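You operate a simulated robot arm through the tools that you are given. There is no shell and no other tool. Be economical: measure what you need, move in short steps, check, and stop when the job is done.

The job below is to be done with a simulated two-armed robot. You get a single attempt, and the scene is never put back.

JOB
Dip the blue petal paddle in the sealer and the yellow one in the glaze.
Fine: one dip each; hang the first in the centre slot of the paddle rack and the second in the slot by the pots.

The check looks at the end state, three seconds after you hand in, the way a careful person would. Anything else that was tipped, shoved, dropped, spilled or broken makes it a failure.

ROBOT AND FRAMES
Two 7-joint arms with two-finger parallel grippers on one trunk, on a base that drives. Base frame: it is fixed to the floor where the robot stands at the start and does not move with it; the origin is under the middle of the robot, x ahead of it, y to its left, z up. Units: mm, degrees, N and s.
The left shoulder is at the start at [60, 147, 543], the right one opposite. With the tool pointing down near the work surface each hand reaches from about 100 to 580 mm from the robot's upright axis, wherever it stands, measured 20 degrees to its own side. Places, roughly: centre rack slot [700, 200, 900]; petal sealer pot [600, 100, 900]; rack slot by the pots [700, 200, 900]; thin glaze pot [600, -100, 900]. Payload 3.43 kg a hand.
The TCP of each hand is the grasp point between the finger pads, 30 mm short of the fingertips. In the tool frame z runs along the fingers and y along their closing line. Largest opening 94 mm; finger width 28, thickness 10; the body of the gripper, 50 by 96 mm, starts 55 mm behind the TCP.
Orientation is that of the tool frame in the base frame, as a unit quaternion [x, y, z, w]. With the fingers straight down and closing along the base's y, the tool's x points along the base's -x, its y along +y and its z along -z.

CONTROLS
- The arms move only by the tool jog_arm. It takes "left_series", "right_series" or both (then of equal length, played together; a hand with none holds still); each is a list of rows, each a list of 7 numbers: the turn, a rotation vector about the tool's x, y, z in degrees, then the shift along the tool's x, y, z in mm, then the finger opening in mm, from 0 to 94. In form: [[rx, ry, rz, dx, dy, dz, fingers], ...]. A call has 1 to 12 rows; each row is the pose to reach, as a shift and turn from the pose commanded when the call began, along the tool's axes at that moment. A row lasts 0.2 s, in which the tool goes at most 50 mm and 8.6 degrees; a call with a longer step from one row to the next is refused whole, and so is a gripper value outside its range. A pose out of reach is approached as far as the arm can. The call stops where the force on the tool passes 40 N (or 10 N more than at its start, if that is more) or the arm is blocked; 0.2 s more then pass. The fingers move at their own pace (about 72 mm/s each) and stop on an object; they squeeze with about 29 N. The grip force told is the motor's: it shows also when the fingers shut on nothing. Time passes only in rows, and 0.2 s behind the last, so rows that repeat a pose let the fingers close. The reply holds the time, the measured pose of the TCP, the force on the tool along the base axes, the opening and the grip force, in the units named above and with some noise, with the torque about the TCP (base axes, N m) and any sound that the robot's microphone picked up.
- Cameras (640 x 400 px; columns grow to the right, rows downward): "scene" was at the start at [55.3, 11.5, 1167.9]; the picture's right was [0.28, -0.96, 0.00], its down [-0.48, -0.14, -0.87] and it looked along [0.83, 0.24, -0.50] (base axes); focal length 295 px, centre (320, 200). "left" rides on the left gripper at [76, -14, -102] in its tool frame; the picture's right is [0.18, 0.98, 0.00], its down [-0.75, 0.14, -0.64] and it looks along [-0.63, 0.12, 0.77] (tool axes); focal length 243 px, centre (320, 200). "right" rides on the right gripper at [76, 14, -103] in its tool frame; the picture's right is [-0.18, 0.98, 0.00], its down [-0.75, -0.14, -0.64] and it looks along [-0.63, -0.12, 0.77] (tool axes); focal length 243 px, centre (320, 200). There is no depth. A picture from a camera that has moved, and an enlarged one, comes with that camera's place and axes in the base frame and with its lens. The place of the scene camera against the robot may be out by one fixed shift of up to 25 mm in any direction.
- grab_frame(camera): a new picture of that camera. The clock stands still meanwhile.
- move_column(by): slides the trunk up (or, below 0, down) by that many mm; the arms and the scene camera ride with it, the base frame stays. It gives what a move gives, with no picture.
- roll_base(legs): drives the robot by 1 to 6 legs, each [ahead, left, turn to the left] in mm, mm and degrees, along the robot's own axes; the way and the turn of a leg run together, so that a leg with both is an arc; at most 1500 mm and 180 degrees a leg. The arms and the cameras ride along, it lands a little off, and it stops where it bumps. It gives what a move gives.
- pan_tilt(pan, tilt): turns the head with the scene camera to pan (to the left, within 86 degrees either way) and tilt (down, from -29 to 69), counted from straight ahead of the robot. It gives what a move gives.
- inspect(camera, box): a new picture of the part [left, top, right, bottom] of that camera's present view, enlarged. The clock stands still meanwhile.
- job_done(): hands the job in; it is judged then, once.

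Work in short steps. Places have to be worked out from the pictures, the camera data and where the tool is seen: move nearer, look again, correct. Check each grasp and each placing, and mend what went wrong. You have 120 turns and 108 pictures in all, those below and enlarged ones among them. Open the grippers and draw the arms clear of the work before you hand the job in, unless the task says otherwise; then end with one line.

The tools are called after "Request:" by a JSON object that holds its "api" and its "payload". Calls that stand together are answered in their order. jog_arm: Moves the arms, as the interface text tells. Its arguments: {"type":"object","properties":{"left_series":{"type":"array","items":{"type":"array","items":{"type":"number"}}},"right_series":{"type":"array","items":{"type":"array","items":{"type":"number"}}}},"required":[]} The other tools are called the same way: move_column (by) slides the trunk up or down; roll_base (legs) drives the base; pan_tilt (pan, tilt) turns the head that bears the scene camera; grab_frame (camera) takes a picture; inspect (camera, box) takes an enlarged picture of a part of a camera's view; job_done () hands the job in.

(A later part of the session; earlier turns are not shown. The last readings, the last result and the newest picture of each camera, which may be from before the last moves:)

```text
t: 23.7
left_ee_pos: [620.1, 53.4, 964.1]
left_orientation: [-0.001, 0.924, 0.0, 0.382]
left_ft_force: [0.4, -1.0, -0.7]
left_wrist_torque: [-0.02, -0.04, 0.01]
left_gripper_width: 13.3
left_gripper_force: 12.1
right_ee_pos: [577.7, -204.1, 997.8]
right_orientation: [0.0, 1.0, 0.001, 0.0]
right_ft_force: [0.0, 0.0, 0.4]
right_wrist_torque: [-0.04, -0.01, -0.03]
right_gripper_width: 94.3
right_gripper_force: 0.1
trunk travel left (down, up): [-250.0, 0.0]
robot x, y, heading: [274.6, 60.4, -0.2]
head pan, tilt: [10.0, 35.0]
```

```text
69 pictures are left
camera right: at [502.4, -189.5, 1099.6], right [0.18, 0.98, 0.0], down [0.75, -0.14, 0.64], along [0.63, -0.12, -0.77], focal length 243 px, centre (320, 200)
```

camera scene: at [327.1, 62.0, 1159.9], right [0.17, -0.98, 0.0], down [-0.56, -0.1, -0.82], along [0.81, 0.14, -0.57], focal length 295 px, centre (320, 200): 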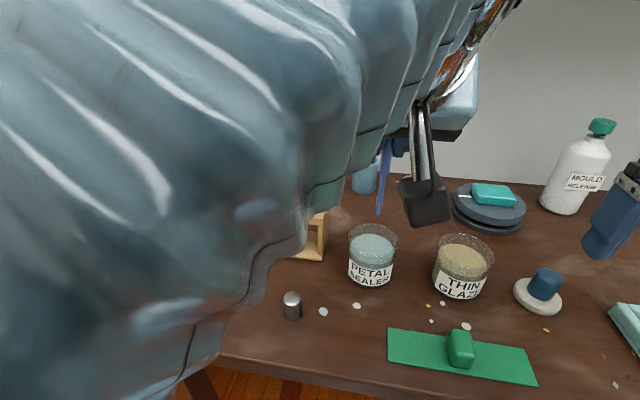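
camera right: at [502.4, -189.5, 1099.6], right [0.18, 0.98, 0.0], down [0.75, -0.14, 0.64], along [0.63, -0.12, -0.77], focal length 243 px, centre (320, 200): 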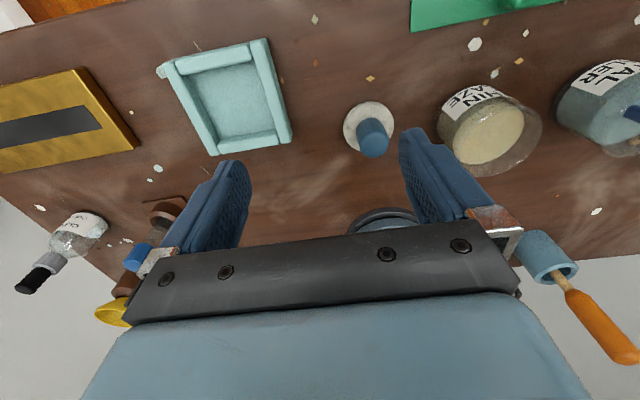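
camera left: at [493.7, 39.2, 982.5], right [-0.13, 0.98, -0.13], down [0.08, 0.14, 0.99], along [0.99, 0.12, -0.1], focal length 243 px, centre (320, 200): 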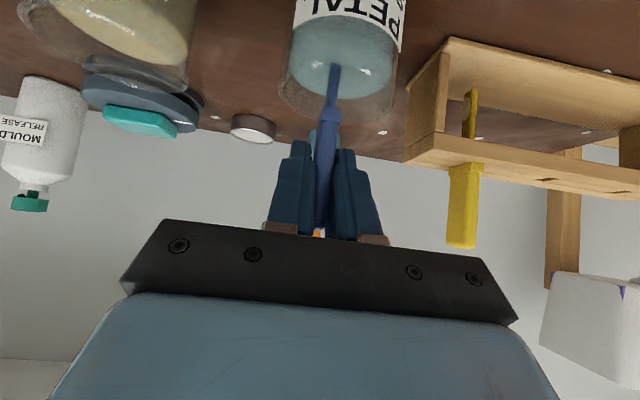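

The blade is immersed about 33 mm, covering the petal. I lower 2 mm more, then raise straight out slowly and pause over the pot to drain.

Request:
{"api": "jog_arm", "payload": {"left_series": [[0, 0, 0, 1.5, 0, 1.5, 0], [0, 0, 0, -8, 0, -8, 0], [0, 0, 0, -16, 0, -16, 0], [0, 0, 0, -24, 0, -24, 0], [0, 0, 0, -32, 0, -32, 0], [0, 0, 0, -32, 0, -32, 0], [0, 0, 0, -32, 0, -32, 0], [0, 0, 0, -32, 0, -32, 0], [0, 0, 0, -41, 0, -41, 0], [0, 0, 0, -50, 0, -50, 0], [0, 0, 0, -59, 0, -59, 0], [0, 0, 0, -66.5, 0, -66.5, 0]]}}

Request:
{"api": "grab_frame", "payload": {"camera": "scene"}}

Request:
{"api": "grab_frame", "payload": {"camera": "left"}}

```text
t: 26.3
left_ee_pos: [619.8, 54.5, 1057.8]
left_orientation: [0.0, 0.924, 0.0, 0.383]
left_ft_force: [0.1, -0.7, -1.0]
left_wrist_torque: [0.03, 0.07, -0.03]
left_gripper_width: 13.2
left_gripper_force: 12.0
right_ee_pos: [577.9, -202.4, 996.7]
right_orientation: [0.0, 1.0, 0.0, 0.001]
right_ft_force: [0.1, 0.2, 0.7]
right_wrist_torque: [-0.04, -0.02, 0.02]
right_gripper_width: 93.9
right_gripper_force: 0.1
trunk travel left (down, up): [-250.0, 0.0]
robot x, y, heading: [275.4, 61.5, -0.1]
head pan, tilt: [10.0, 35.0]
```

```text
68 pictures are left
camera scene: at [326.9, 62.0, 1159.9], right [0.17, -0.98, 0.0], down [-0.56, -0.1, -0.82], along [0.81, 0.14, -0.57], focal length 295 px, centre (320, 200)
```

scene: 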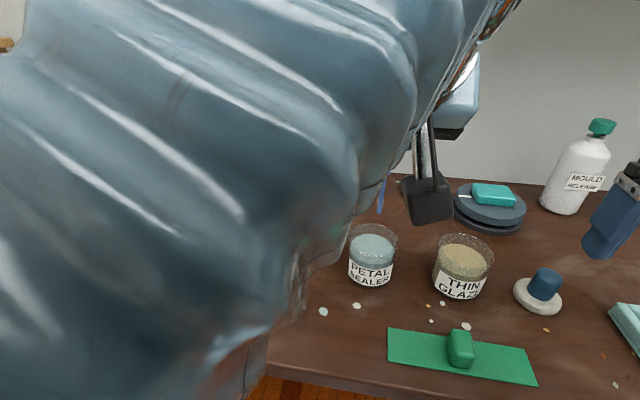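

```text
67 pictures are left
camera left: at [494.2, 40.0, 1076.3], right [-0.13, 0.98, -0.13], down [0.08, 0.14, 0.99], along [0.99, 0.12, -0.1], focal length 243 px, centre (320, 200)
```

left: 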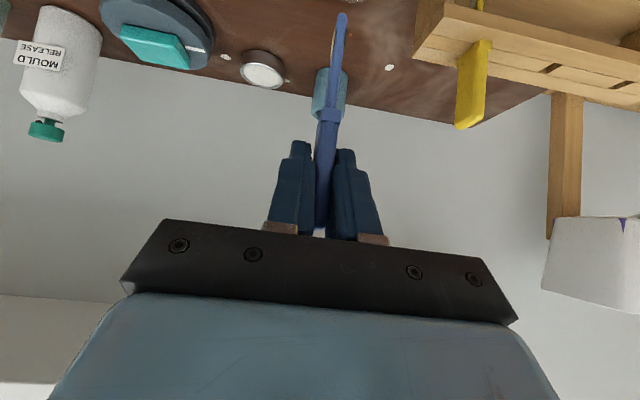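

The dip is done with no spill seen. I carry the paddle back in front of the rack and over the centre slot.

Request:
{"api": "jog_arm", "payload": {"left_series": [[0, 0, 0, 16, 0, -16, 0], [0, 0, 0, 32, 0, -32, 0], [0, 0, 0, 32, 40, -32, 0], [0, 0, 0, 32, 80, -32, 0], [0, 0, 0, 32, 120, -32, 0], [0, 0, 0, 32, 160, -32, 0], [0, 0, 0, 32, 181, -32, 0], [0, 0, 0, 10, 181, -10, 0], [0, 0, 0, -10, 181, 10, 0], [0, 0, 0, -27, 181, 27, 0], [0, 0, 0, -27, 181, 27, 0]]}}

Request:
{"api": "grab_frame", "payload": {"camera": "scene"}}

Request:
{"api": "grab_frame", "payload": {"camera": "left"}}

```text
t: 28.7
left_ee_pos: [660.2, 236.1, 1058.2]
left_orientation: [0.0, 0.924, 0.0, 0.382]
left_ft_force: [0.4, 0.4, 0.2]
left_wrist_torque: [-0.02, 0.01, -0.02]
left_gripper_width: 13.4
left_gripper_force: 11.8
right_ee_pos: [578.5, -203.2, 997.7]
right_orientation: [0.0, 1.0, 0.001, 0.001]
right_ft_force: [0.1, -0.2, -0.3]
right_wrist_torque: [0.01, -0.01, 0.0]
right_gripper_width: 94.0
right_gripper_force: 0.1
trunk travel left (down, up): [-250.0, 0.0]
robot x, y, heading: [274.4, 63.7, -0.3]
head pan, tilt: [10.0, 35.0]
```

```text
66 pictures are left
camera scene: at [327.1, 62.1, 1159.9], right [0.17, -0.98, 0.0], down [-0.57, -0.1, -0.82], along [0.81, 0.14, -0.57], focal length 295 px, centre (320, 200)
```

scene: 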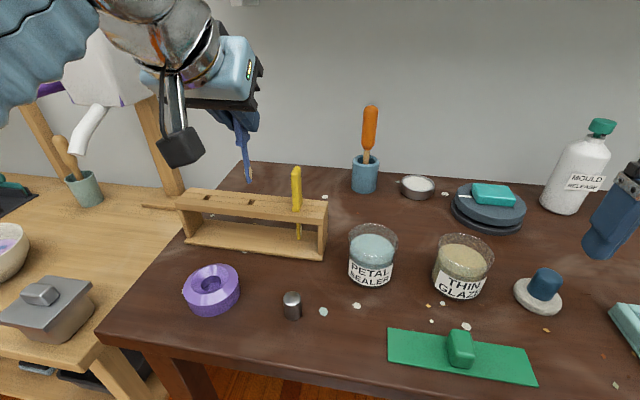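

```text
65 pictures are left
camera left: at [533.6, 220.9, 1075.8], right [-0.13, 0.98, -0.13], down [0.08, 0.14, 0.99], along [0.99, 0.12, -0.1], focal length 243 px, centre (320, 200)
```

left: 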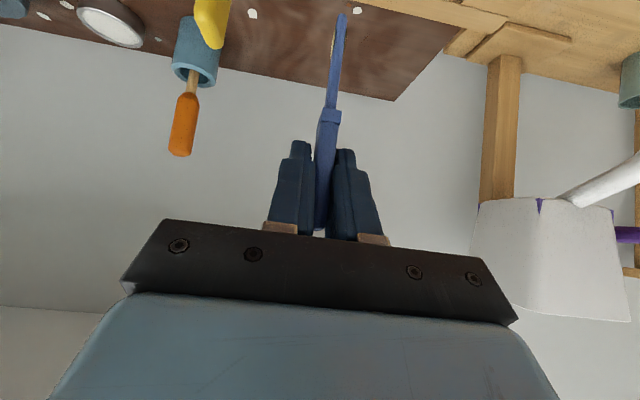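

I zoom the scene on the slots and the blade tip, to verify alignment before lowering.

Request:
{"api": "inspect", "payload": {"camera": "scene", "box": [180, 130, 340, 230]}}

Request:
{"api": "jog_arm", "payload": {"left_series": [[0, 0, 0, 7, 0, 7, 0], [0, 0, 0, 13, 0, 13, 0], [0, 0, 0, 13, 0, 13, 0]]}}

Request:
{"api": "inspect", "payload": {"camera": "scene", "box": [200, 150, 300, 212]}}

Request:
{"api": "inspect", "payload": {"camera": "left", "box": [270, 0, 430, 100]}}

```text
4.00 times, centred on (260, 180) of scene
camera zoom: at [327.1, 62.1, 1159.9], right [0.17, -0.98, 0.0], down [-0.57, -0.1, -0.82], along [0.81, 0.14, -0.57], focal length 1179 px, centre (560, 280)
```

zoom: 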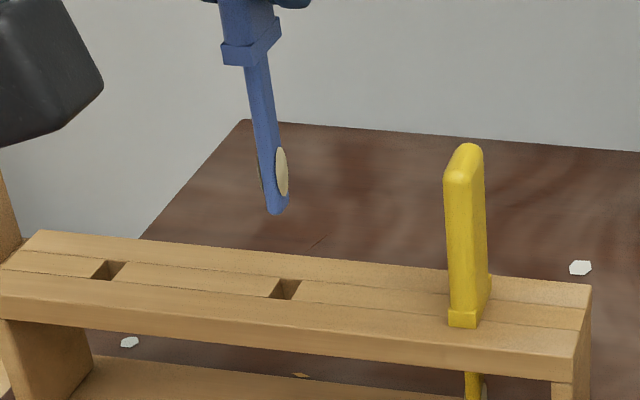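

```text
t: 29.5
left_ee_pos: [659.2, 235.2, 1039.5]
left_orientation: [0.0, 0.924, 0.0, 0.383]
left_ft_force: [-0.1, 0.4, -0.2]
left_wrist_torque: [0.01, -0.02, 0.03]
left_gripper_width: 13.1
left_gripper_force: 12.1
right_ee_pos: [578.3, -203.9, 997.0]
right_orientation: [-0.001, 1.0, 0.0, 0.001]
right_ft_force: [0.4, -0.4, -0.4]
right_wrist_torque: [0.0, 0.02, -0.02]
right_gripper_width: 93.8
right_gripper_force: 0.1
trunk travel left (down, up): [-250.0, 0.0]
robot x, y, heading: [273.0, 60.3, 0.1]
head pan, tilt: [10.0, 35.0]
```

```text
6.40 times, centred on (250, 181) of scene
camera zoom: at [326.9, 62.1, 1160.0], right [0.17, -0.98, 0.0], down [-0.56, -0.1, -0.82], along [0.81, 0.14, -0.57], focal length 1886 px, centre (768, 322)
```

zoom: 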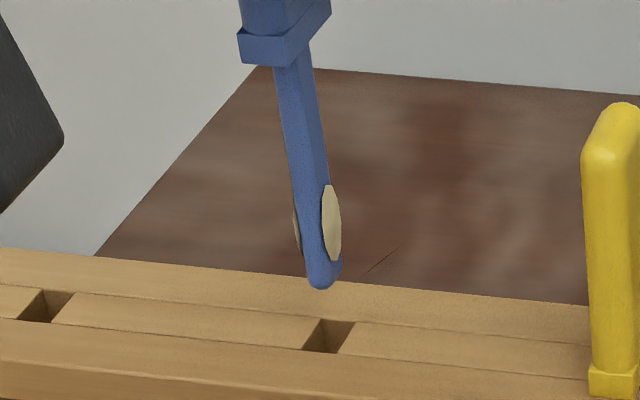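

```text
4.00 times, centred on (350, 50) of left
camera zoom: at [532.9, 221.3, 1057.1], right [-0.13, 0.98, -0.13], down [0.08, 0.14, 0.99], along [0.99, 0.12, -0.1], focal length 970 px, centre (200, 800)
```

zoom: 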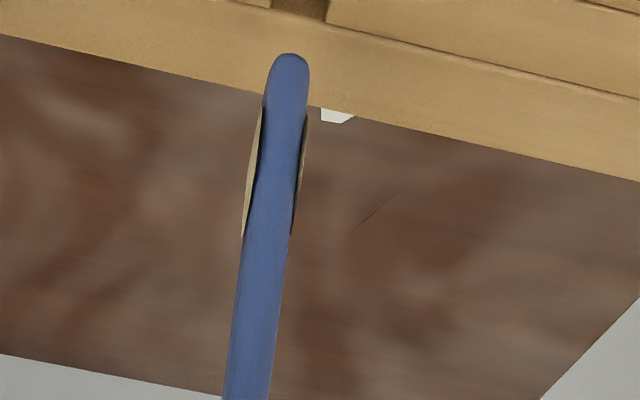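

By the same camera, slot centre is (657.3, 235.0) and blade tip y≈235.3: aligned. I lower slowly into the slot with a −0.5 mm tweak and watch the force.

Request:
{"api": "jog_arm", "payload": {"left_series": [[0, 0, 0, 5, -0.5, 5, 0], [0, 0, 0, 9, -0.5, 9, 0], [0, 0, 0, 13, -0.5, 13, 0], [0, 0, 0, 17, -0.5, 17, 0], [0, 0, 0, 20, -0.5, 20, 0]]}}

Request:
{"api": "inspect", "payload": {"camera": "scene", "box": [190, 140, 310, 215]}}

```text
t: 30.7
left_ee_pos: [658.4, 234.2, 1012.3]
left_orientation: [-0.001, 0.924, 0.0, 0.383]
left_ft_force: [-1.3, 1.3, 0.0]
left_wrist_torque: [0.04, -0.04, -0.02]
left_gripper_width: 13.1
left_gripper_force: 12.1
right_ee_pos: [578.7, -202.4, 996.5]
right_orientation: [0.0, 1.0, 0.002, 0.0]
right_ft_force: [0.0, -0.4, 0.4]
right_wrist_torque: [0.04, 0.03, -0.02]
right_gripper_width: 93.7
right_gripper_force: 0.0
trunk travel left (down, up): [-250.0, 0.0]
robot x, y, heading: [272.8, 62.8, 0.0]
head pan, tilt: [10.0, 35.0]
```

```text
5.33 times, centred on (250, 178) of scene
camera zoom: at [326.9, 62.1, 1160.0], right [0.17, -0.98, 0.0], down [-0.56, -0.1, -0.82], along [0.81, 0.14, -0.57], focal length 1572 px, centre (693, 320)
```

zoom: 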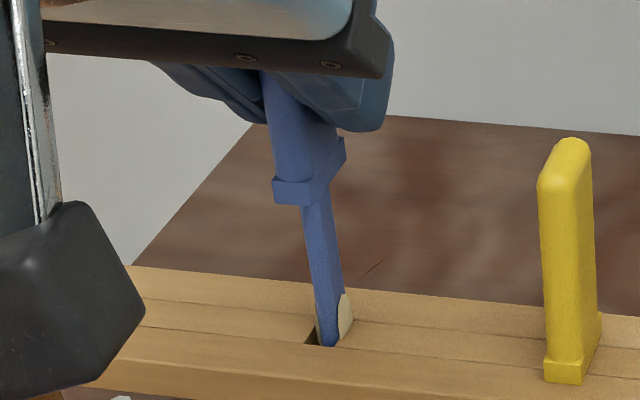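

The tip has entered the slot; a small gap on the left suggests I'm ~0.7 mm too far to −y. I correct by that and continue to lower.

Request:
{"api": "jog_arm", "payload": {"left_series": [[0, 0, 0, 0, 0.7, 0, 0], [0, 0, 0, 5, 0.7, 5, 0], [0, 0, 0, 10, 0.7, 10, 0], [0, 0, 0, 15, 0.7, 15, 0], [0, 0, 0, 20, 0.7, 20, 0], [0, 0, 0, 25, 0.7, 25, 0], [0, 0, 0, 30, 0.7, 30, 0]]}}

Request:
{"api": "inspect", "payload": {"camera": "scene", "box": [180, 140, 340, 240]}}

Request:
{"api": "grab_frame", "payload": {"camera": "left"}}

```text
t: 32.3
left_ee_pos: [658.7, 235.0, 968.1]
left_orientation: [0.0, 0.924, 0.0, 0.383]
left_ft_force: [0.7, 0.2, 0.7]
left_wrist_torque: [-0.02, -0.02, 0.01]
left_gripper_width: 13.3
left_gripper_force: 11.9
right_ee_pos: [578.7, -202.7, 996.0]
right_orientation: [0.0, 1.0, 0.0, 0.001]
right_ft_force: [0.1, -0.3, -0.1]
right_wrist_torque: [-0.01, 0.0, 0.0]
right_gripper_width: 94.0
right_gripper_force: 0.0
trunk travel left (down, up): [-250.0, 0.0]
robot x, y, heading: [270.2, 57.5, 0.2]
head pan, tilt: [10.0, 35.0]
```

```text
4.00 times, centred on (260, 190) of scene
camera zoom: at [326.9, 62.1, 1160.0], right [0.17, -0.98, 0.0], down [-0.56, -0.1, -0.82], along [0.81, 0.14, -0.57], focal length 1179 px, centre (560, 240)
```

zoom: 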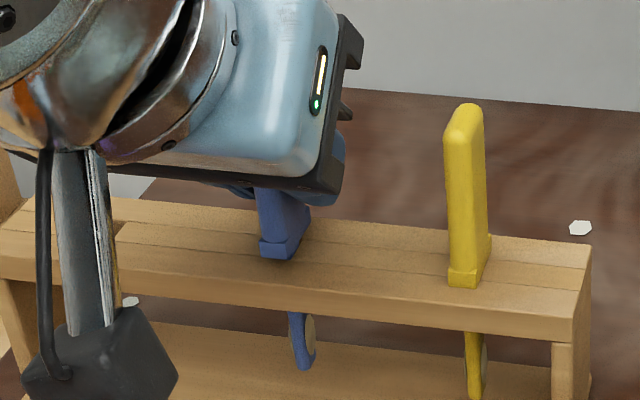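

```text
59 pictures are left
camera left: at [531.5, 221.2, 986.7], right [-0.13, 0.98, -0.13], down [0.08, 0.14, 0.99], along [0.99, 0.12, -0.1], focal length 243 px, centre (320, 200)
```

left: 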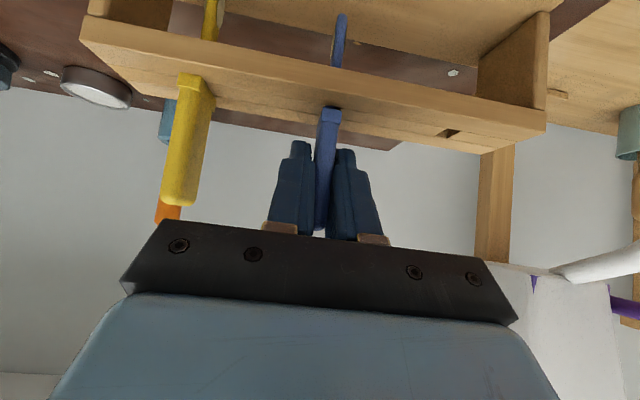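

Blade is through the slot, 2 mm to go. I lower it until seated and open to 50 mm (staying clear of the yellow handle).

Request:
{"api": "jog_arm", "payload": {"left_series": [[0, 0, 0, 0.8, 0, 0.8, 0], [0, 0, 0, 1.7, 0, 1.7, 0], [0, 0, 0, 1.7, 0, 1.7, 0], [0, 0, 0, 1.7, 0, 1.7, 20], [0, 0, 0, 1.7, 0, 1.7, 50], [0, 0, 0, 1.7, 0, 1.7, 50], [0, 0, 0, 1.7, 0, 1.7, 50]]}}

Request:
{"api": "grab_frame", "payload": {"camera": "left"}}

```text
t: 33.9
left_ee_pos: [658.4, 235.6, 967.2]
left_orientation: [0.001, 0.924, 0.0, 0.383]
left_ft_force: [0.9, -0.7, 0.1]
left_wrist_torque: [0.0, -0.02, 0.01]
left_gripper_width: 49.8
left_gripper_force: 0.1
right_ee_pos: [578.3, -203.9, 996.0]
right_orientation: [0.001, 1.0, 0.0, 0.001]
right_ft_force: [-0.4, -0.2, 0.2]
right_wrist_torque: [-0.03, 0.0, -0.02]
right_gripper_width: 94.0
right_gripper_force: 0.0
trunk travel left (down, up): [-250.0, 0.0]
robot x, y, heading: [271.5, 60.7, -0.0]
head pan, tilt: [10.0, 35.0]
```

```text
58 pictures are left
camera left: at [532.2, 221.6, 984.8], right [-0.13, 0.98, -0.13], down [0.08, 0.14, 0.99], along [0.99, 0.12, -0.1], focal length 243 px, centre (320, 200)
```

left: 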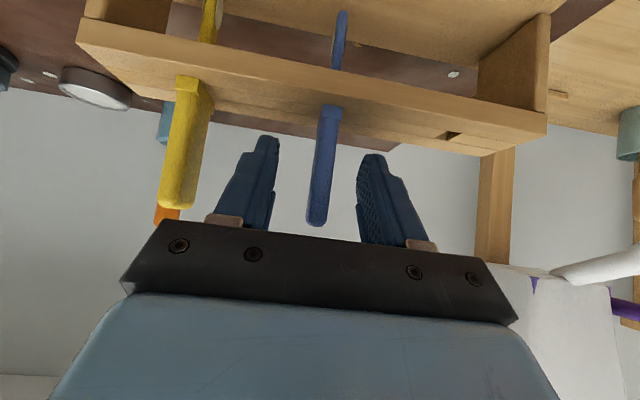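

Blue hangs seated and upright. I back out, shift to the yellow handle's line with 60 mm opening.

Request:
{"api": "jog_arm", "payload": {"left_series": [[0, 0, 0, 18, 0, -18, 50], [0, 0, 0, 36, 0, -36, 50], [0, 0, 0, 53, 0, -53, 60], [0, 0, 0, 53, -35, -53, 60], [0, 0, 0, 53, -70, -53, 60], [0, 0, 0, 53, -70, -53, 60]]}}

Request:
{"api": "grab_frame", "payload": {"camera": "left"}}

Request:
{"api": "inspect", "payload": {"camera": "scene", "box": [180, 140, 340, 240]}}

```text
t: 35.3
left_ee_pos: [583.3, 166.4, 966.6]
left_orientation: [0.0, 0.924, 0.0, 0.383]
left_ft_force: [0.7, -0.2, 0.2]
left_wrist_torque: [0.0, 0.03, -0.05]
left_gripper_width: 60.0
left_gripper_force: 0.0
right_ee_pos: [578.4, -203.6, 996.7]
right_orientation: [0.0, 1.0, 0.0, 0.001]
right_ft_force: [1.3, 0.1, -0.9]
right_wrist_torque: [-0.01, 0.01, 0.03]
right_gripper_width: 94.2
right_gripper_force: 0.0
trunk travel left (down, up): [-250.0, 0.0]
robot x, y, heading: [273.4, 56.6, 0.1]
head pan, tilt: [10.0, 35.0]
```

```text
57 pictures are left
camera left: at [457.4, 152.0, 984.5], right [-0.13, 0.98, -0.13], down [0.08, 0.14, 0.99], along [0.99, 0.12, -0.1], focal length 243 px, centre (320, 200)
```

left: 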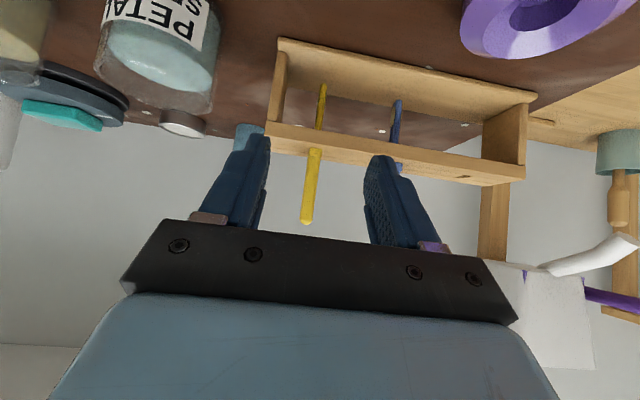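

```text
4.00 times, centred on (260, 190) of scene
camera zoom: at [327.0, 61.9, 1160.0], right [0.17, -0.98, 0.0], down [-0.56, -0.1, -0.82], along [0.81, 0.14, -0.57], focal length 1179 px, centre (560, 240)
```

zoom: 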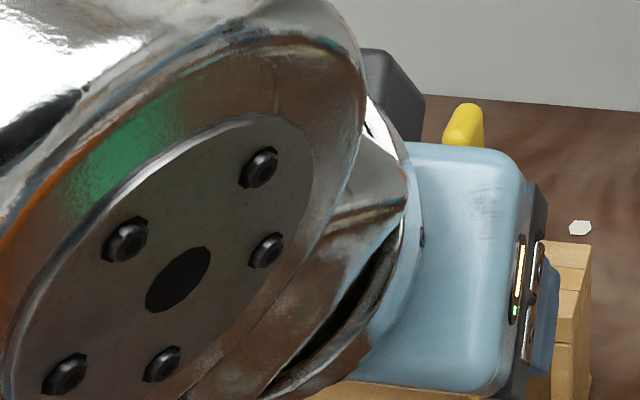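

Yellow handle reads y≈165.2, well straddled. I advance and close on it.

Request:
{"api": "jog_arm", "payload": {"left_series": [[0, 0, 0, -18, -0.5, 18, 60], [0, 0, 0, -36, -0.5, 36, 60], [0, 0, 0, -53, -0.5, 53, 60], [0, 0, 0, -53, -0.5, 53, 60], [0, 0, 0, -53, -0.5, 53, 20], [0, 0, 0, -53, -0.5, 53, 0], [0, 0, 0, -53, -0.5, 53, 0], [0, 0, 0, -53, -0.5, 53, 0], [0, 0, 0, -53, -0.5, 53, 0]]}}

Request:
{"api": "grab_frame", "payload": {"camera": "left"}}

```text
t: 37.3
left_ee_pos: [658.2, 165.2, 966.7]
left_orientation: [-0.001, 0.924, 0.001, 0.382]
left_ft_force: [0.7, -0.9, 0.1]
left_wrist_torque: [0.01, 0.01, -0.02]
left_gripper_width: 13.5
left_gripper_force: 11.6
right_ee_pos: [577.9, -203.9, 996.3]
right_orientation: [0.0, 1.0, 0.001, 0.001]
right_ft_force: [0.3, 0.0, 0.3]
right_wrist_torque: [0.01, 0.01, 0.0]
right_gripper_width: 94.4
right_gripper_force: 0.1
trunk travel left (down, up): [-250.0, 0.0]
robot x, y, heading: [271.7, 63.0, -0.1]
head pan, tilt: [10.0, 35.0]
```

```text
55 pictures are left
camera left: at [532.6, 151.5, 984.3], right [-0.13, 0.98, -0.13], down [0.08, 0.14, 0.99], along [0.99, 0.12, -0.1], focal length 243 px, centre (320, 200)
```

left: 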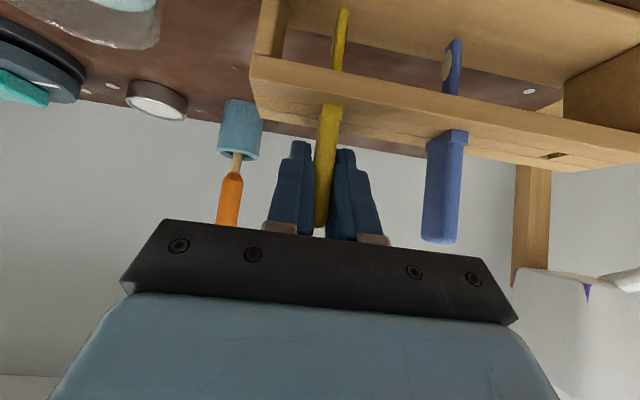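

Yellow gripped (13.5 mm), blue petal still hanging fine. I lift 91 mm.

Request:
{"api": "jog_arm", "payload": {"left_series": [[0, 0, 0, -7, 0, -7, 0], [0, 0, 0, -14, 0, -14, 0], [0, 0, 0, -21, 0, -21, 0], [0, 0, 0, -29, 0, -29, 0], [0, 0, 0, -37, 0, -37, 0], [0, 0, 0, -46, 0, -46, 0], [0, 0, 0, -55, 0, -55, 0], [0, 0, 0, -64, 0, -64, 0], [0, 0, 0, -64, 0, -64, 0]]}}

Request:
{"api": "grab_frame", "payload": {"camera": "scene"}}

Request:
{"api": "inspect", "payload": {"camera": "scene", "box": [380, 210, 540, 310]}}

Request:
{"api": "grab_frame", "payload": {"camera": "left"}}

```text
t: 39.3
left_ee_pos: [657.0, 164.7, 1058.7]
left_orientation: [-0.001, 0.924, 0.001, 0.383]
left_ft_force: [0.0, 0.5, -0.9]
left_wrist_torque: [0.01, -0.01, 0.0]
left_gripper_width: 13.4
left_gripper_force: 11.9
right_ee_pos: [577.7, -203.5, 997.2]
right_orientation: [0.0, 1.0, 0.001, 0.001]
right_ft_force: [-0.6, -0.2, 0.0]
right_wrist_torque: [0.01, -0.01, -0.01]
right_gripper_width: 94.1
right_gripper_force: 0.2
trunk travel left (down, up): [-250.0, 0.0]
robot x, y, heading: [272.3, 60.0, 0.2]
head pan, tilt: [10.0, 35.0]
```

```text
54 pictures are left
camera scene: at [327.0, 62.1, 1160.0], right [0.17, -0.98, 0.0], down [-0.56, -0.1, -0.82], along [0.81, 0.14, -0.57], focal length 295 px, centre (320, 200)
```

scene: 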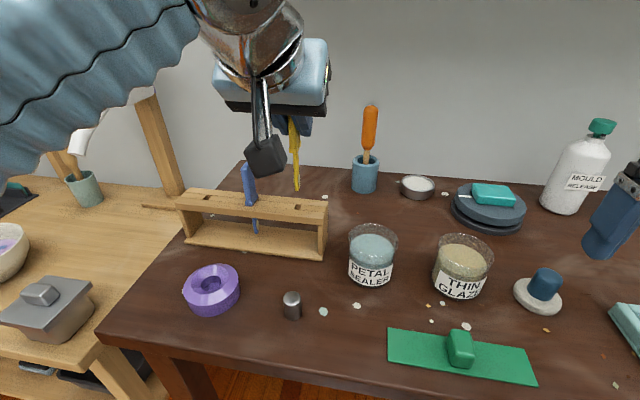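

```text
4.00 times, centred on (460, 260) of scene
camera zoom: at [327.0, 62.1, 1160.0], right [0.17, -0.98, 0.0], down [-0.56, -0.1, -0.82], along [0.81, 0.14, -0.57], focal length 1179 px, centre (-240, -40)
```

zoom: 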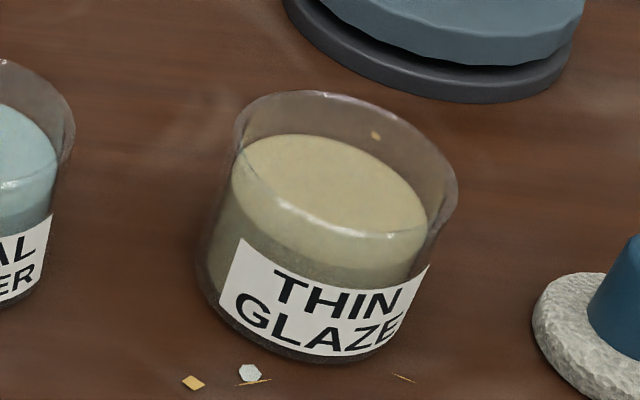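

```text
52 pictures are left
camera left: at [531.2, 150.7, 1075.6], right [-0.13, 0.98, -0.13], down [0.08, 0.14, 0.99], along [0.99, 0.12, -0.1], focal length 243 px, centre (320, 200)
```

left: 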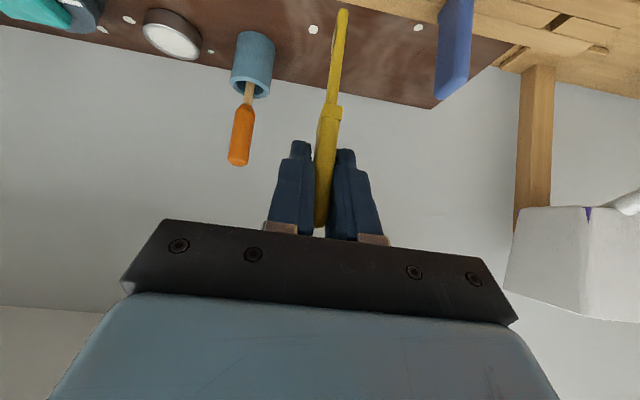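

Glaze pot: centre ≈(622, −61.5), rim ≈910, liquid ≈894. I carry the yellow paddle over it in front of the rack, and move the right hand 100 mm outward at the same time for clearance.

Request:
{"api": "jog_arm", "payload": {"left_series": [[0, 0, 0, 20, 0, -20, 0], [0, 0, 0, 40, 0, -40, 0], [0, 0, 0, 59, 0, -59, 0], [0, 0, 0, 59, -42, -59, 0], [0, 0, 0, 59, -84, -59, 0], [0, 0, 0, 59, -126, -59, 0], [0, 0, 0, 59, -168, -59, 0], [0, 0, 0, 59, -205, -59, 0], [0, 0, 0, 59, -226, -59, 0], [0, 0, 0, 42, -226, -42, 0], [0, 0, 0, 25.2, -226, -25.2, 0], [0, 0, 0, 25.2, -226, -25.2, 0]], "right_series": [[0, 0, 0, 0, -25, 0, 94], [0, 0, 0, 0, -50, 0, 94], [0, 0, 0, 0, -75, 0, 94], [0, 0, 0, 0, -100, 0, 94], [0, 0, 0, 0, -100, 0, 94], [0, 0, 0, 0, -100, 0, 94], [0, 0, 0, 0, -100, 0, 94], [0, 0, 0, 0, -100, 0, 94], [0, 0, 0, 0, -100, 0, 94], [0, 0, 0, 0, -100, 0, 94], [0, 0, 0, 0, -100, 0, 94], [0, 0, 0, 0, -100, 0, 94]]}}

Request:
{"api": "grab_frame", "payload": {"camera": "scene"}}

Request:
{"api": "grab_frame", "payload": {"camera": "left"}}

```text
t: 42.1
left_ee_pos: [628.3, -33.1, 1075.6]
left_orientation: [-0.01, 0.927, -0.042, 0.372]
left_ft_force: [-0.2, -0.3, -0.4]
left_wrist_torque: [0.01, 0.03, -0.02]
left_gripper_width: 13.5
left_gripper_force: 12.5
right_ee_pos: [577.8, -303.4, 996.1]
right_orientation: [0.0, 1.0, 0.001, 0.0]
right_ft_force: [0.0, 0.2, -0.2]
right_wrist_torque: [-0.01, -0.05, -0.01]
right_gripper_width: 94.0
right_gripper_force: 0.0
trunk travel left (down, up): [-250.0, 0.0]
robot x, y, heading: [271.8, 60.9, 0.0]
head pan, tilt: [10.0, 35.0]
stopped in row 12 (left hand): the arm was blocked; the commanded pose is now the measured one
```

```text
51 pictures are left
camera scene: at [326.9, 62.0, 1160.0], right [0.17, -0.98, 0.0], down [-0.56, -0.1, -0.82], along [0.81, 0.14, -0.57], focal length 295 px, centre (320, 200)
```

scene: 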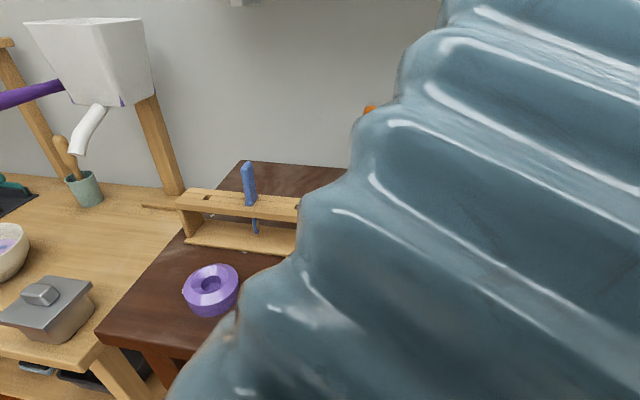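

```text
50 pictures are left
camera left: at [503.1, -44.4, 1098.7], right [-0.12, 0.97, -0.21], down [0.1, 0.22, 0.97], along [0.99, 0.1, -0.13], focal length 243 px, centre (320, 200)
```

left: 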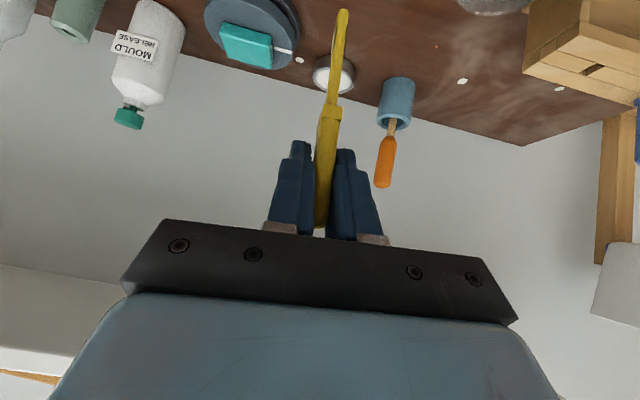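

The left arm got blocked (arm folding near the head) at y≈−33. I'll undo it to y≈55 with the orientation restored, then shift the base right by 116 mm so the glaze pot sits where the sealer was relative to the arm.

Request:
{"api": "jog_arm", "payload": {"left_series": [[-1, -0.3, 0.7, 3, 22, 0, 0], [-2, -0.6, 1.4, 6, 44, 0, 0], [-3, -1, 2.2, 10, 66, 1, 0], [-4, -1.3, 2.9, 13.4, 88.6, 1.1, 0], [-4, -1.3, 2.9, 13.4, 88.6, 1.1, 0]]}}

Request:
{"api": "grab_frame", "payload": {"camera": "scene"}}

```text
t: 43.3
left_ee_pos: [617.5, 53.4, 1060.4]
left_orientation: [0.0, 0.924, 0.002, 0.383]
left_ft_force: [-0.5, 0.3, 0.0]
left_wrist_torque: [0.0, 0.01, 0.02]
left_gripper_width: 13.3
left_gripper_force: 12.0
right_ee_pos: [577.3, -302.7, 996.0]
right_orientation: [-0.001, 1.0, 0.002, 0.001]
right_ft_force: [-1.0, 0.4, 0.6]
right_wrist_torque: [0.01, 0.04, 0.01]
right_gripper_width: 94.1
right_gripper_force: 0.1
trunk travel left (down, up): [-250.0, 0.0]
robot x, y, heading: [272.4, 62.7, 0.1]
head pan, tilt: [10.0, 35.0]
```

```text
49 pictures are left
camera scene: at [326.9, 62.1, 1160.0], right [0.17, -0.98, 0.0], down [-0.56, -0.1, -0.82], along [0.81, 0.14, -0.57], focal length 295 px, centre (320, 200)
```

scene: 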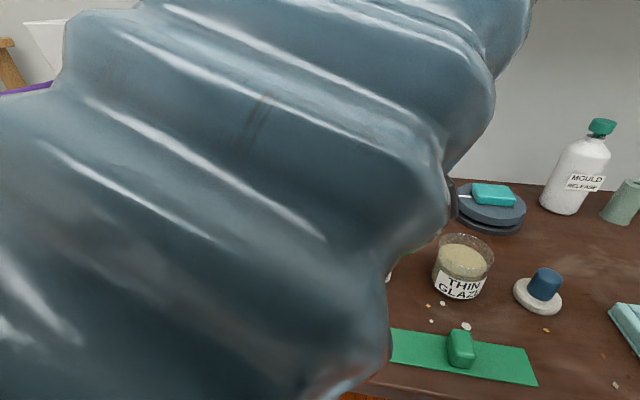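

I move the hand to y≈108 (arm less folded), bring the right hand in 60 mm, then drive the base 170 mm to the right, which brings the paddle above the glaze pot.

Request:
{"api": "jog_arm", "payload": {"left_series": [[0, 0, 0, 0, 25, 0, 0], [0, 0, 0, 0, 55, 0, 0], [0, 0, 0, 0, 55, 0, 0]], "right_series": [[0, 0, 0, 0, 30, 0, 94], [0, 0, 0, 0, 60, 0, 94], [0, 0, 0, 0, 60, 0, 94]]}}

Request:
{"api": "roll_base", "payload": {"legs": [[0, -170, 0]]}}

Request:
{"api": "grab_frame", "payload": {"camera": "scene"}}

Request:
{"api": "grab_frame", "payload": {"camera": "left"}}

```text
t: 44.1
left_ee_pos: [619.6, 107.8, 1058.7]
left_orientation: [-0.001, 0.924, 0.003, 0.382]
left_ft_force: [-0.1, 0.7, 0.1]
left_wrist_torque: [-0.02, -0.01, -0.06]
left_gripper_width: 13.4
left_gripper_force: 11.2
right_ee_pos: [578.4, -241.6, 993.8]
right_orientation: [0.0, 1.0, 0.001, 0.0]
right_ft_force: [0.1, -0.4, -1.0]
right_wrist_torque: [0.01, -0.01, -0.04]
right_gripper_width: 94.2
right_gripper_force: 0.1
trunk travel left (down, up): [-250.0, 0.0]
robot x, y, heading: [270.6, 58.2, 0.2]
head pan, tilt: [10.0, 35.0]
```

```text
t: 45.5
left_ee_pos: [618.6, -61.3, 1061.0]
left_orientation: [0.002, 0.924, 0.002, 0.383]
left_ft_force: [0.5, -1.0, -0.7]
left_wrist_torque: [-0.03, 0.02, -0.01]
left_gripper_width: 13.5
left_gripper_force: 11.6
right_ee_pos: [577.4, -411.7, 994.2]
right_orientation: [0.002, 1.0, 0.001, 0.0]
right_ft_force: [-0.6, -0.9, 0.6]
right_wrist_torque: [0.02, 0.0, -0.04]
right_gripper_width: 94.0
right_gripper_force: 0.0
trunk travel left (down, up): [-250.0, 0.0]
robot x, y, heading: [273.2, -106.6, -0.4]
head pan, tilt: [10.0, 35.0]
```

```text
48 pictures are left
camera scene: at [326.7, -106.3, 1160.0], right [0.17, -0.99, 0.0], down [-0.57, -0.1, -0.82], along [0.81, 0.14, -0.57], focal length 295 px, centre (320, 200)
```

scene: 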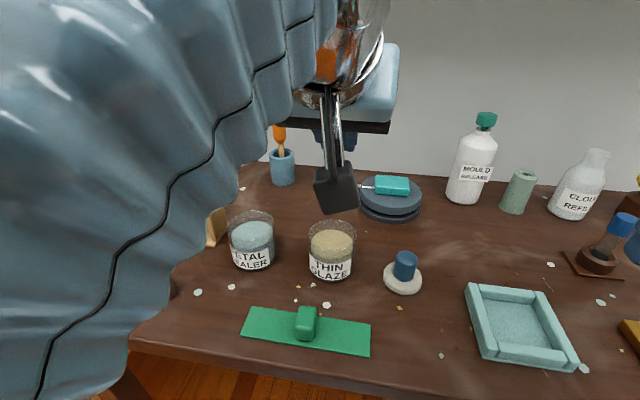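

```text
47 pictures are left
camera left: at [493.1, -75.8, 1078.0], right [-0.13, 0.98, -0.13], down [0.08, 0.14, 0.99], along [0.99, 0.12, -0.09], focal length 243 px, centre (320, 200)
```

left: 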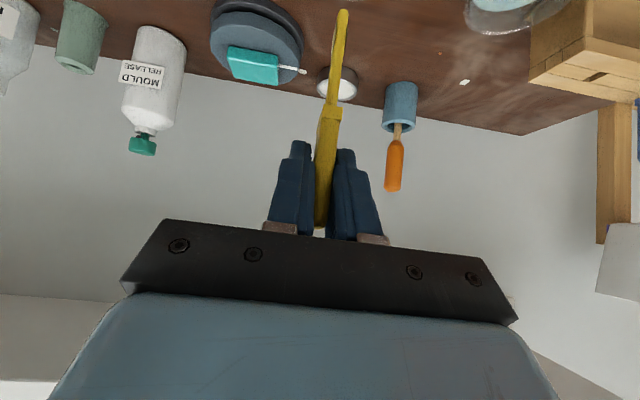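

The paddle is at (618.6, −61.3), above the glaze. I descend partially (48 mm) with +2.5 mm in x and check alignment.

Request:
{"api": "jog_arm", "payload": {"left_series": [[0, 0, 0, 8, 0, 9, 0], [0, 0, 0, 16, 0, 18, 0], [0, 0, 0, 25, 0, 27, 0], [0, 0, 0, 32.2, 0, 35.7, 0], [0, 0, 0, 32.2, 0, 35.7, 0]]}}

Request:
{"api": "inspect", "payload": {"camera": "left", "box": [240, 0, 440, 125]}}

Request:
{"api": "inspect", "payload": {"camera": "scene", "box": [260, 190, 420, 290]}}

```text
t: 46.8
left_ee_pos: [620.5, -61.8, 1011.1]
left_orientation: [0.001, 0.924, 0.002, 0.383]
left_ft_force: [0.0, 0.6, -0.2]
left_wrist_torque: [0.02, -0.03, -0.01]
left_gripper_width: 13.2
left_gripper_force: 13.0
right_ee_pos: [577.3, -412.3, 995.0]
right_orientation: [0.002, 1.0, 0.001, 0.001]
right_ft_force: [0.7, 0.4, 0.0]
right_wrist_torque: [0.02, 0.02, -0.02]
right_gripper_width: 94.1
right_gripper_force: 0.0
trunk travel left (down, up): [-250.0, 0.0]
robot x, y, heading: [271.9, -106.5, -0.0]
head pan, tilt: [10.0, 35.0]
```

```text
3.20 times, centred on (340, 62) of left
camera zoom: at [495.1, -76.2, 1029.6], right [-0.13, 0.98, -0.13], down [0.08, 0.14, 0.99], along [0.99, 0.12, -0.09], focal length 776 px, centre (256, 640)
```

zoom: 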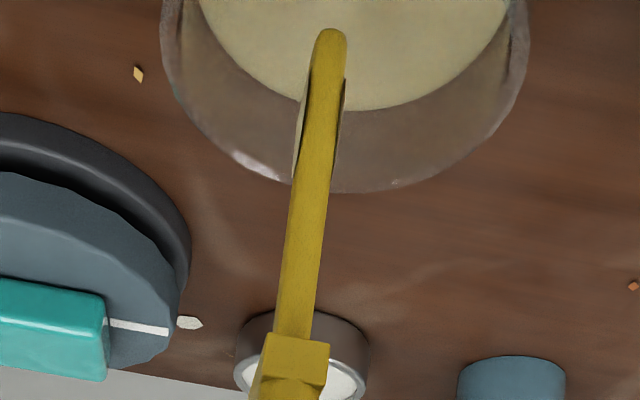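

```text
4.00 times, centred on (340, 240) of scene
camera zoom: at [326.7, -106.5, 1160.0], right [0.17, -0.99, 0.0], down [-0.57, -0.1, -0.82], along [0.81, 0.14, -0.57], focal length 1179 px, centre (240, 40)
```

zoom: 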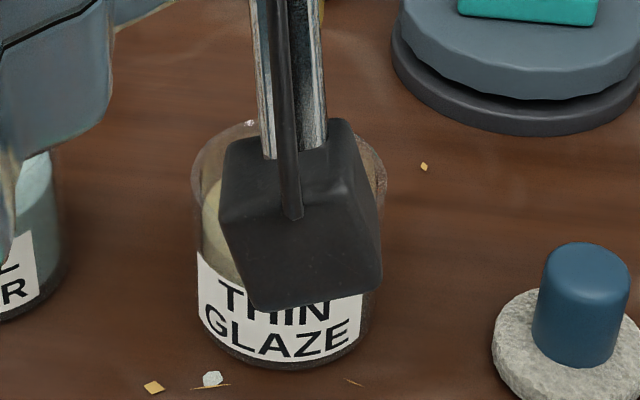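

The tip is near the middle of the glaze rim (≈2 mm off); I nudge +1.5 mm, lower 48 mm and hold briefly.

Request:
{"api": "jog_arm", "payload": {"left_series": [[0, 0, 0, 8, 1.5, 8, 0], [0, 0, 0, 16, 1.5, 16, 0], [0, 0, 0, 24, 1.5, 24, 0], [0, 0, 0, 30, 1.5, 30, 0], [0, 0, 0, 34, 1.5, 34, 0], [0, 0, 0, 34, 1.5, 34, 0], [0, 0, 0, 34, 1.5, 34, 0]]}}

Request:
{"api": "grab_frame", "payload": {"camera": "left"}}

```text
t: 48.4
left_ee_pos: [621.1, -60.1, 963.1]
left_orientation: [0.002, 0.924, 0.002, 0.383]
left_ft_force: [0.1, 0.3, 0.0]
left_wrist_torque: [0.01, -0.01, -0.01]
left_gripper_width: 13.3
left_gripper_force: 12.0
right_ee_pos: [578.1, -410.8, 994.7]
right_orientation: [0.002, 1.0, 0.001, 0.001]
right_ft_force: [-0.4, 0.4, 0.2]
right_wrist_torque: [-0.02, 0.0, -0.01]
right_gripper_width: 93.7
right_gripper_force: 0.1
trunk travel left (down, up): [-250.0, 0.0]
robot x, y, heading: [270.7, -106.0, -0.0]
head pan, tilt: [10.0, 35.0]
```

```text
44 pictures are left
camera left: at [495.0, -73.9, 981.7], right [-0.13, 0.98, -0.13], down [0.08, 0.14, 0.99], along [0.99, 0.12, -0.09], focal length 243 px, centre (320, 200)
```

left: 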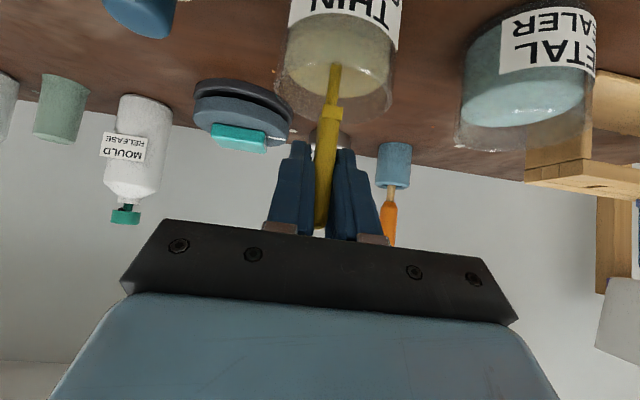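

Immersed as deep as the first. I raise it straight out slowly, pause to drain above the liquid, then go to travel height.

Request:
{"api": "jog_arm", "payload": {"left_series": [[0, 0, 0, 0.7, 0, 0.7, 0], [0, 0, 0, -8, 0, -8, 0], [0, 0, 0, -16, 0, -16, 0], [0, 0, 0, -24, 0, -24, 0], [0, 0, 0, -32, 0, -32, 0], [0, 0, 0, -32, 0, -32, 0], [0, 0, 0, -32, 0, -32, 0], [0, 0, 0, -32, 0, -32, 0], [0, 0, 0, -41, 0, -41, 0], [0, 0, 0, -50, 0, -50, 0], [0, 0, 0, -59, 0, -59, 0], [0, 0, 0, -67, 0, -67, 0]]}}

Request:
{"api": "grab_frame", "payload": {"camera": "scene"}}

```text
t: 51.0
left_ee_pos: [621.7, -61.4, 1058.8]
left_orientation: [0.002, 0.924, 0.002, 0.382]
left_ft_force: [1.1, -0.2, -0.4]
left_wrist_torque: [0.01, 0.02, 0.01]
left_gripper_width: 13.3
left_gripper_force: 12.0
right_ee_pos: [577.4, -412.1, 994.1]
right_orientation: [0.001, 1.0, 0.002, 0.001]
right_ft_force: [-0.4, -0.8, 0.3]
right_wrist_torque: [-0.01, 0.0, 0.02]
right_gripper_width: 94.0
right_gripper_force: 0.0
trunk travel left (down, up): [-250.0, 0.0]
robot x, y, heading: [272.9, -109.0, -0.4]
head pan, tilt: [10.0, 35.0]
```

```text
43 pictures are left
camera scene: at [326.7, -106.5, 1159.9], right [0.17, -0.99, 0.0], down [-0.57, -0.1, -0.82], along [0.81, 0.14, -0.57], focal length 295 px, centre (320, 200)
```

scene: 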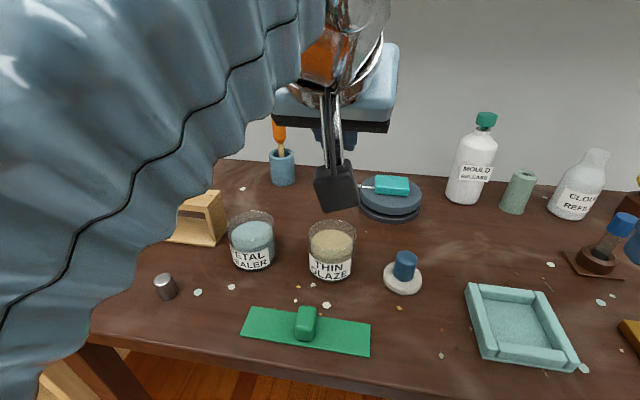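

Clean dip. I pull the hand back to x≈575 and drive the base back left 168 mm.

Request:
{"api": "jog_arm", "payload": {"left_series": [[0, 0, 0, 16, 0, -16, 0], [0, 0, 0, 33, 0, -33, 0], [0, 0, 0, 33, 0, -33, 0]]}}

Request:
{"api": "roll_base", "payload": {"legs": [[0, 168, 0]]}}

```text
t: 51.8
left_ee_pos: [574.8, -59.2, 1058.6]
left_orientation: [0.001, 0.924, 0.001, 0.382]
left_ft_force: [0.1, 0.5, 0.6]
left_wrist_torque: [0.01, -0.01, 0.0]
left_gripper_width: 13.4
left_gripper_force: 12.3
right_ee_pos: [577.5, -410.9, 994.9]
right_orientation: [0.002, 1.0, 0.001, 0.001]
right_ft_force: [-0.2, -0.9, -0.8]
right_wrist_torque: [0.02, 0.0, -0.02]
right_gripper_width: 94.0
right_gripper_force: 0.0
trunk travel left (down, up): [-250.0, 0.0]
robot x, y, heading: [268.0, -107.2, -0.6]
head pan, tilt: [10.0, 35.0]
```

```text
t: 53.2
left_ee_pos: [575.2, 115.4, 1059.3]
left_orientation: [-0.001, 0.924, 0.003, 0.382]
left_ft_force: [-0.3, 0.5, 0.0]
left_wrist_torque: [0.02, 0.01, -0.01]
left_gripper_width: 13.3
left_gripper_force: 11.8
right_ee_pos: [579.2, -237.8, 995.1]
right_orientation: [0.0, 1.0, 0.0, 0.001]
right_ft_force: [0.7, -1.2, 0.1]
right_wrist_torque: [0.02, -0.02, 0.0]
right_gripper_width: 93.9
right_gripper_force: 0.1
trunk travel left (down, up): [-250.0, 0.0]
robot x, y, heading: [271.3, 63.9, 0.1]
head pan, tilt: [10.0, 35.0]
```

Hand is at (575, 115). I move +50 mm in y and then forward over the slot by the pots, and look.

Request:
{"api": "jog_arm", "payload": {"left_series": [[0, 0, 0, 0, 25, 0, 0], [0, 0, 0, 0, 49.8, 0, 0], [0, 0, 0, -20, 49.8, 20, 0], [0, 0, 0, -40, 49.8, 40, 0], [0, 0, 0, -58.5, 49.8, 58.5, 0], [0, 0, 0, -58.5, 49.8, 58.5, 0]]}}

Request:
{"api": "jog_arm", "payload": {"left_series": [[0, 0, 0, 7, 0, 7, 0], [0, 0, 0, 13, 0, 13, 0], [0, 0, 0, 13, 0, 13, 0]]}}

Request:
{"api": "grab_frame", "payload": {"camera": "scene"}}

Request:
{"api": "inspect", "payload": {"camera": "scene", "box": [240, 150, 340, 212]}}

Request:
{"api": "inspect", "payload": {"camera": "left", "box": [270, 0, 430, 100]}}

```text
t: 54.6
left_ee_pos: [658.9, 165.7, 1058.8]
left_orientation: [-0.001, 0.924, 0.002, 0.381]
left_ft_force: [-0.4, -0.1, 0.4]
left_wrist_torque: [0.0, -0.02, -0.03]
left_gripper_width: 13.3
left_gripper_force: 12.4
right_ee_pos: [579.8, -238.0, 995.5]
right_orientation: [0.0, 1.0, 0.001, 0.001]
right_ft_force: [-1.1, -0.1, -0.2]
right_wrist_torque: [-0.02, -0.01, 0.0]
right_gripper_width: 94.1
right_gripper_force: 0.1
trunk travel left (down, up): [-250.0, 0.0]
robot x, y, heading: [272.8, 61.7, 0.1]
head pan, tilt: [10.0, 35.0]
```

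```text
t: 55.4
left_ee_pos: [657.1, 164.3, 1040.4]
left_orientation: [-0.001, 0.924, 0.002, 0.382]
left_ft_force: [0.9, -0.5, -0.4]
left_wrist_torque: [-0.02, 0.02, 0.01]
left_gripper_width: 13.2
left_gripper_force: 12.1
right_ee_pos: [578.3, -238.3, 994.6]
right_orientation: [0.0, 1.0, 0.001, 0.001]
right_ft_force: [-0.5, -0.7, 0.2]
right_wrist_torque: [0.01, 0.02, -0.01]
right_gripper_width: 94.3
right_gripper_force: 0.0
trunk travel left (down, up): [-250.0, 0.0]
robot x, y, heading: [270.3, 65.5, -0.3]
head pan, tilt: [10.0, 35.0]
```

```text
42 pictures are left
camera scene: at [326.9, 66.4, 1160.0], right [0.17, -0.98, 0.0], down [-0.56, -0.1, -0.82], along [0.81, 0.14, -0.57], focal length 295 px, centre (320, 200)
```

scene: 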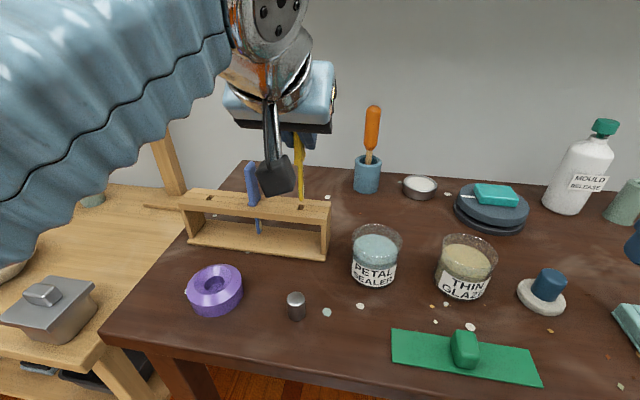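

```text
6.40 times, centred on (290, 181) of scene
camera zoom: at [326.9, 66.4, 1160.0], right [0.17, -0.98, 0.0], down [-0.56, -0.1, -0.82], along [0.81, 0.14, -0.57], focal length 1886 px, centre (512, 322)
```

zoom: 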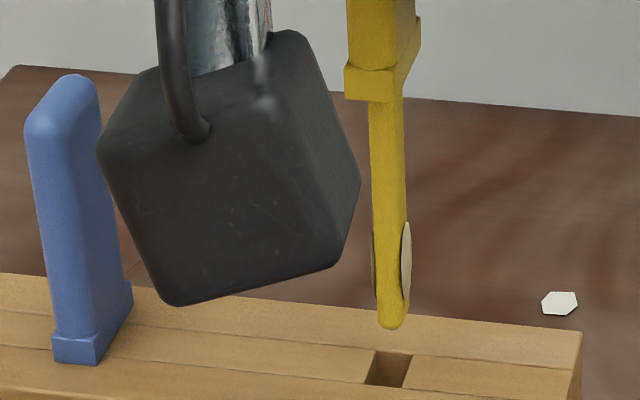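

```text
4.00 times, centred on (350, 50) of left
camera zoom: at [531.7, 149.2, 1058.8], right [-0.13, 0.98, -0.13], down [0.08, 0.14, 0.99], along [0.99, 0.12, -0.1], focal length 970 px, centre (200, 800)
```

zoom: 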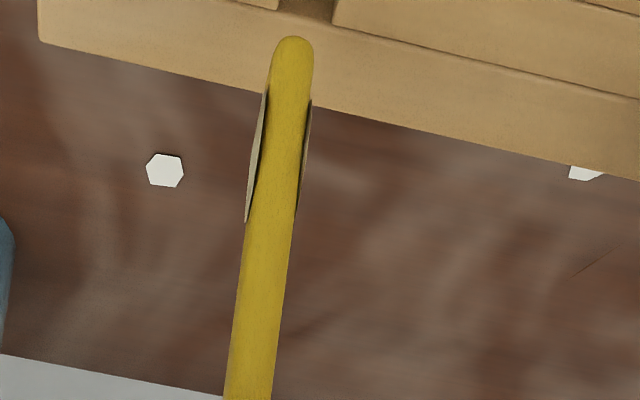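

Slot centre reads (656.7, 164.7) and tip y≈163.9; I correct +0.6 mm and lower so the tip enters.

Request:
{"api": "jog_arm", "payload": {"left_series": [[0, 0, 0, 0, 0.6, 0, 0], [0, 0, 0, 5, 0.6, 5, 0], [0, 0, 0, 9, 0.6, 9, 0], [0, 0, 0, 13, 0.6, 13, 0], [0, 0, 0, 17, 0.6, 17, 0], [0, 0, 0, 20, 0.6, 20, 0]]}}

Request:
{"api": "inspect", "payload": {"camera": "scene", "box": [240, 150, 340, 212]}}

```text
t: 56.8
left_ee_pos: [658.5, 164.9, 1013.2]
left_orientation: [-0.002, 0.924, 0.003, 0.382]
left_ft_force: [-0.8, -0.6, -0.8]
left_wrist_torque: [0.0, 0.04, 0.0]
left_gripper_width: 13.4
left_gripper_force: 11.7
right_ee_pos: [579.2, -238.3, 995.0]
right_orientation: [0.0, 1.0, 0.001, 0.001]
right_ft_force: [0.9, 0.9, -0.1]
right_wrist_torque: [-0.01, 0.03, 0.01]
right_gripper_width: 94.1
right_gripper_force: 0.0
trunk travel left (down, up): [-250.0, 0.0]
robot x, y, heading: [273.1, 64.9, -0.0]
head pan, tilt: [10.0, 35.0]
```

```text
6.40 times, centred on (290, 181) of scene
camera zoom: at [326.9, 66.4, 1160.0], right [0.17, -0.98, 0.0], down [-0.56, -0.1, -0.82], along [0.81, 0.14, -0.57], focal length 1886 px, centre (512, 322)
```

zoom: 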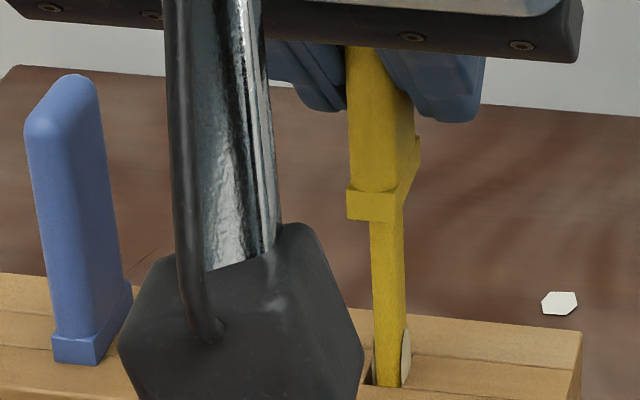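

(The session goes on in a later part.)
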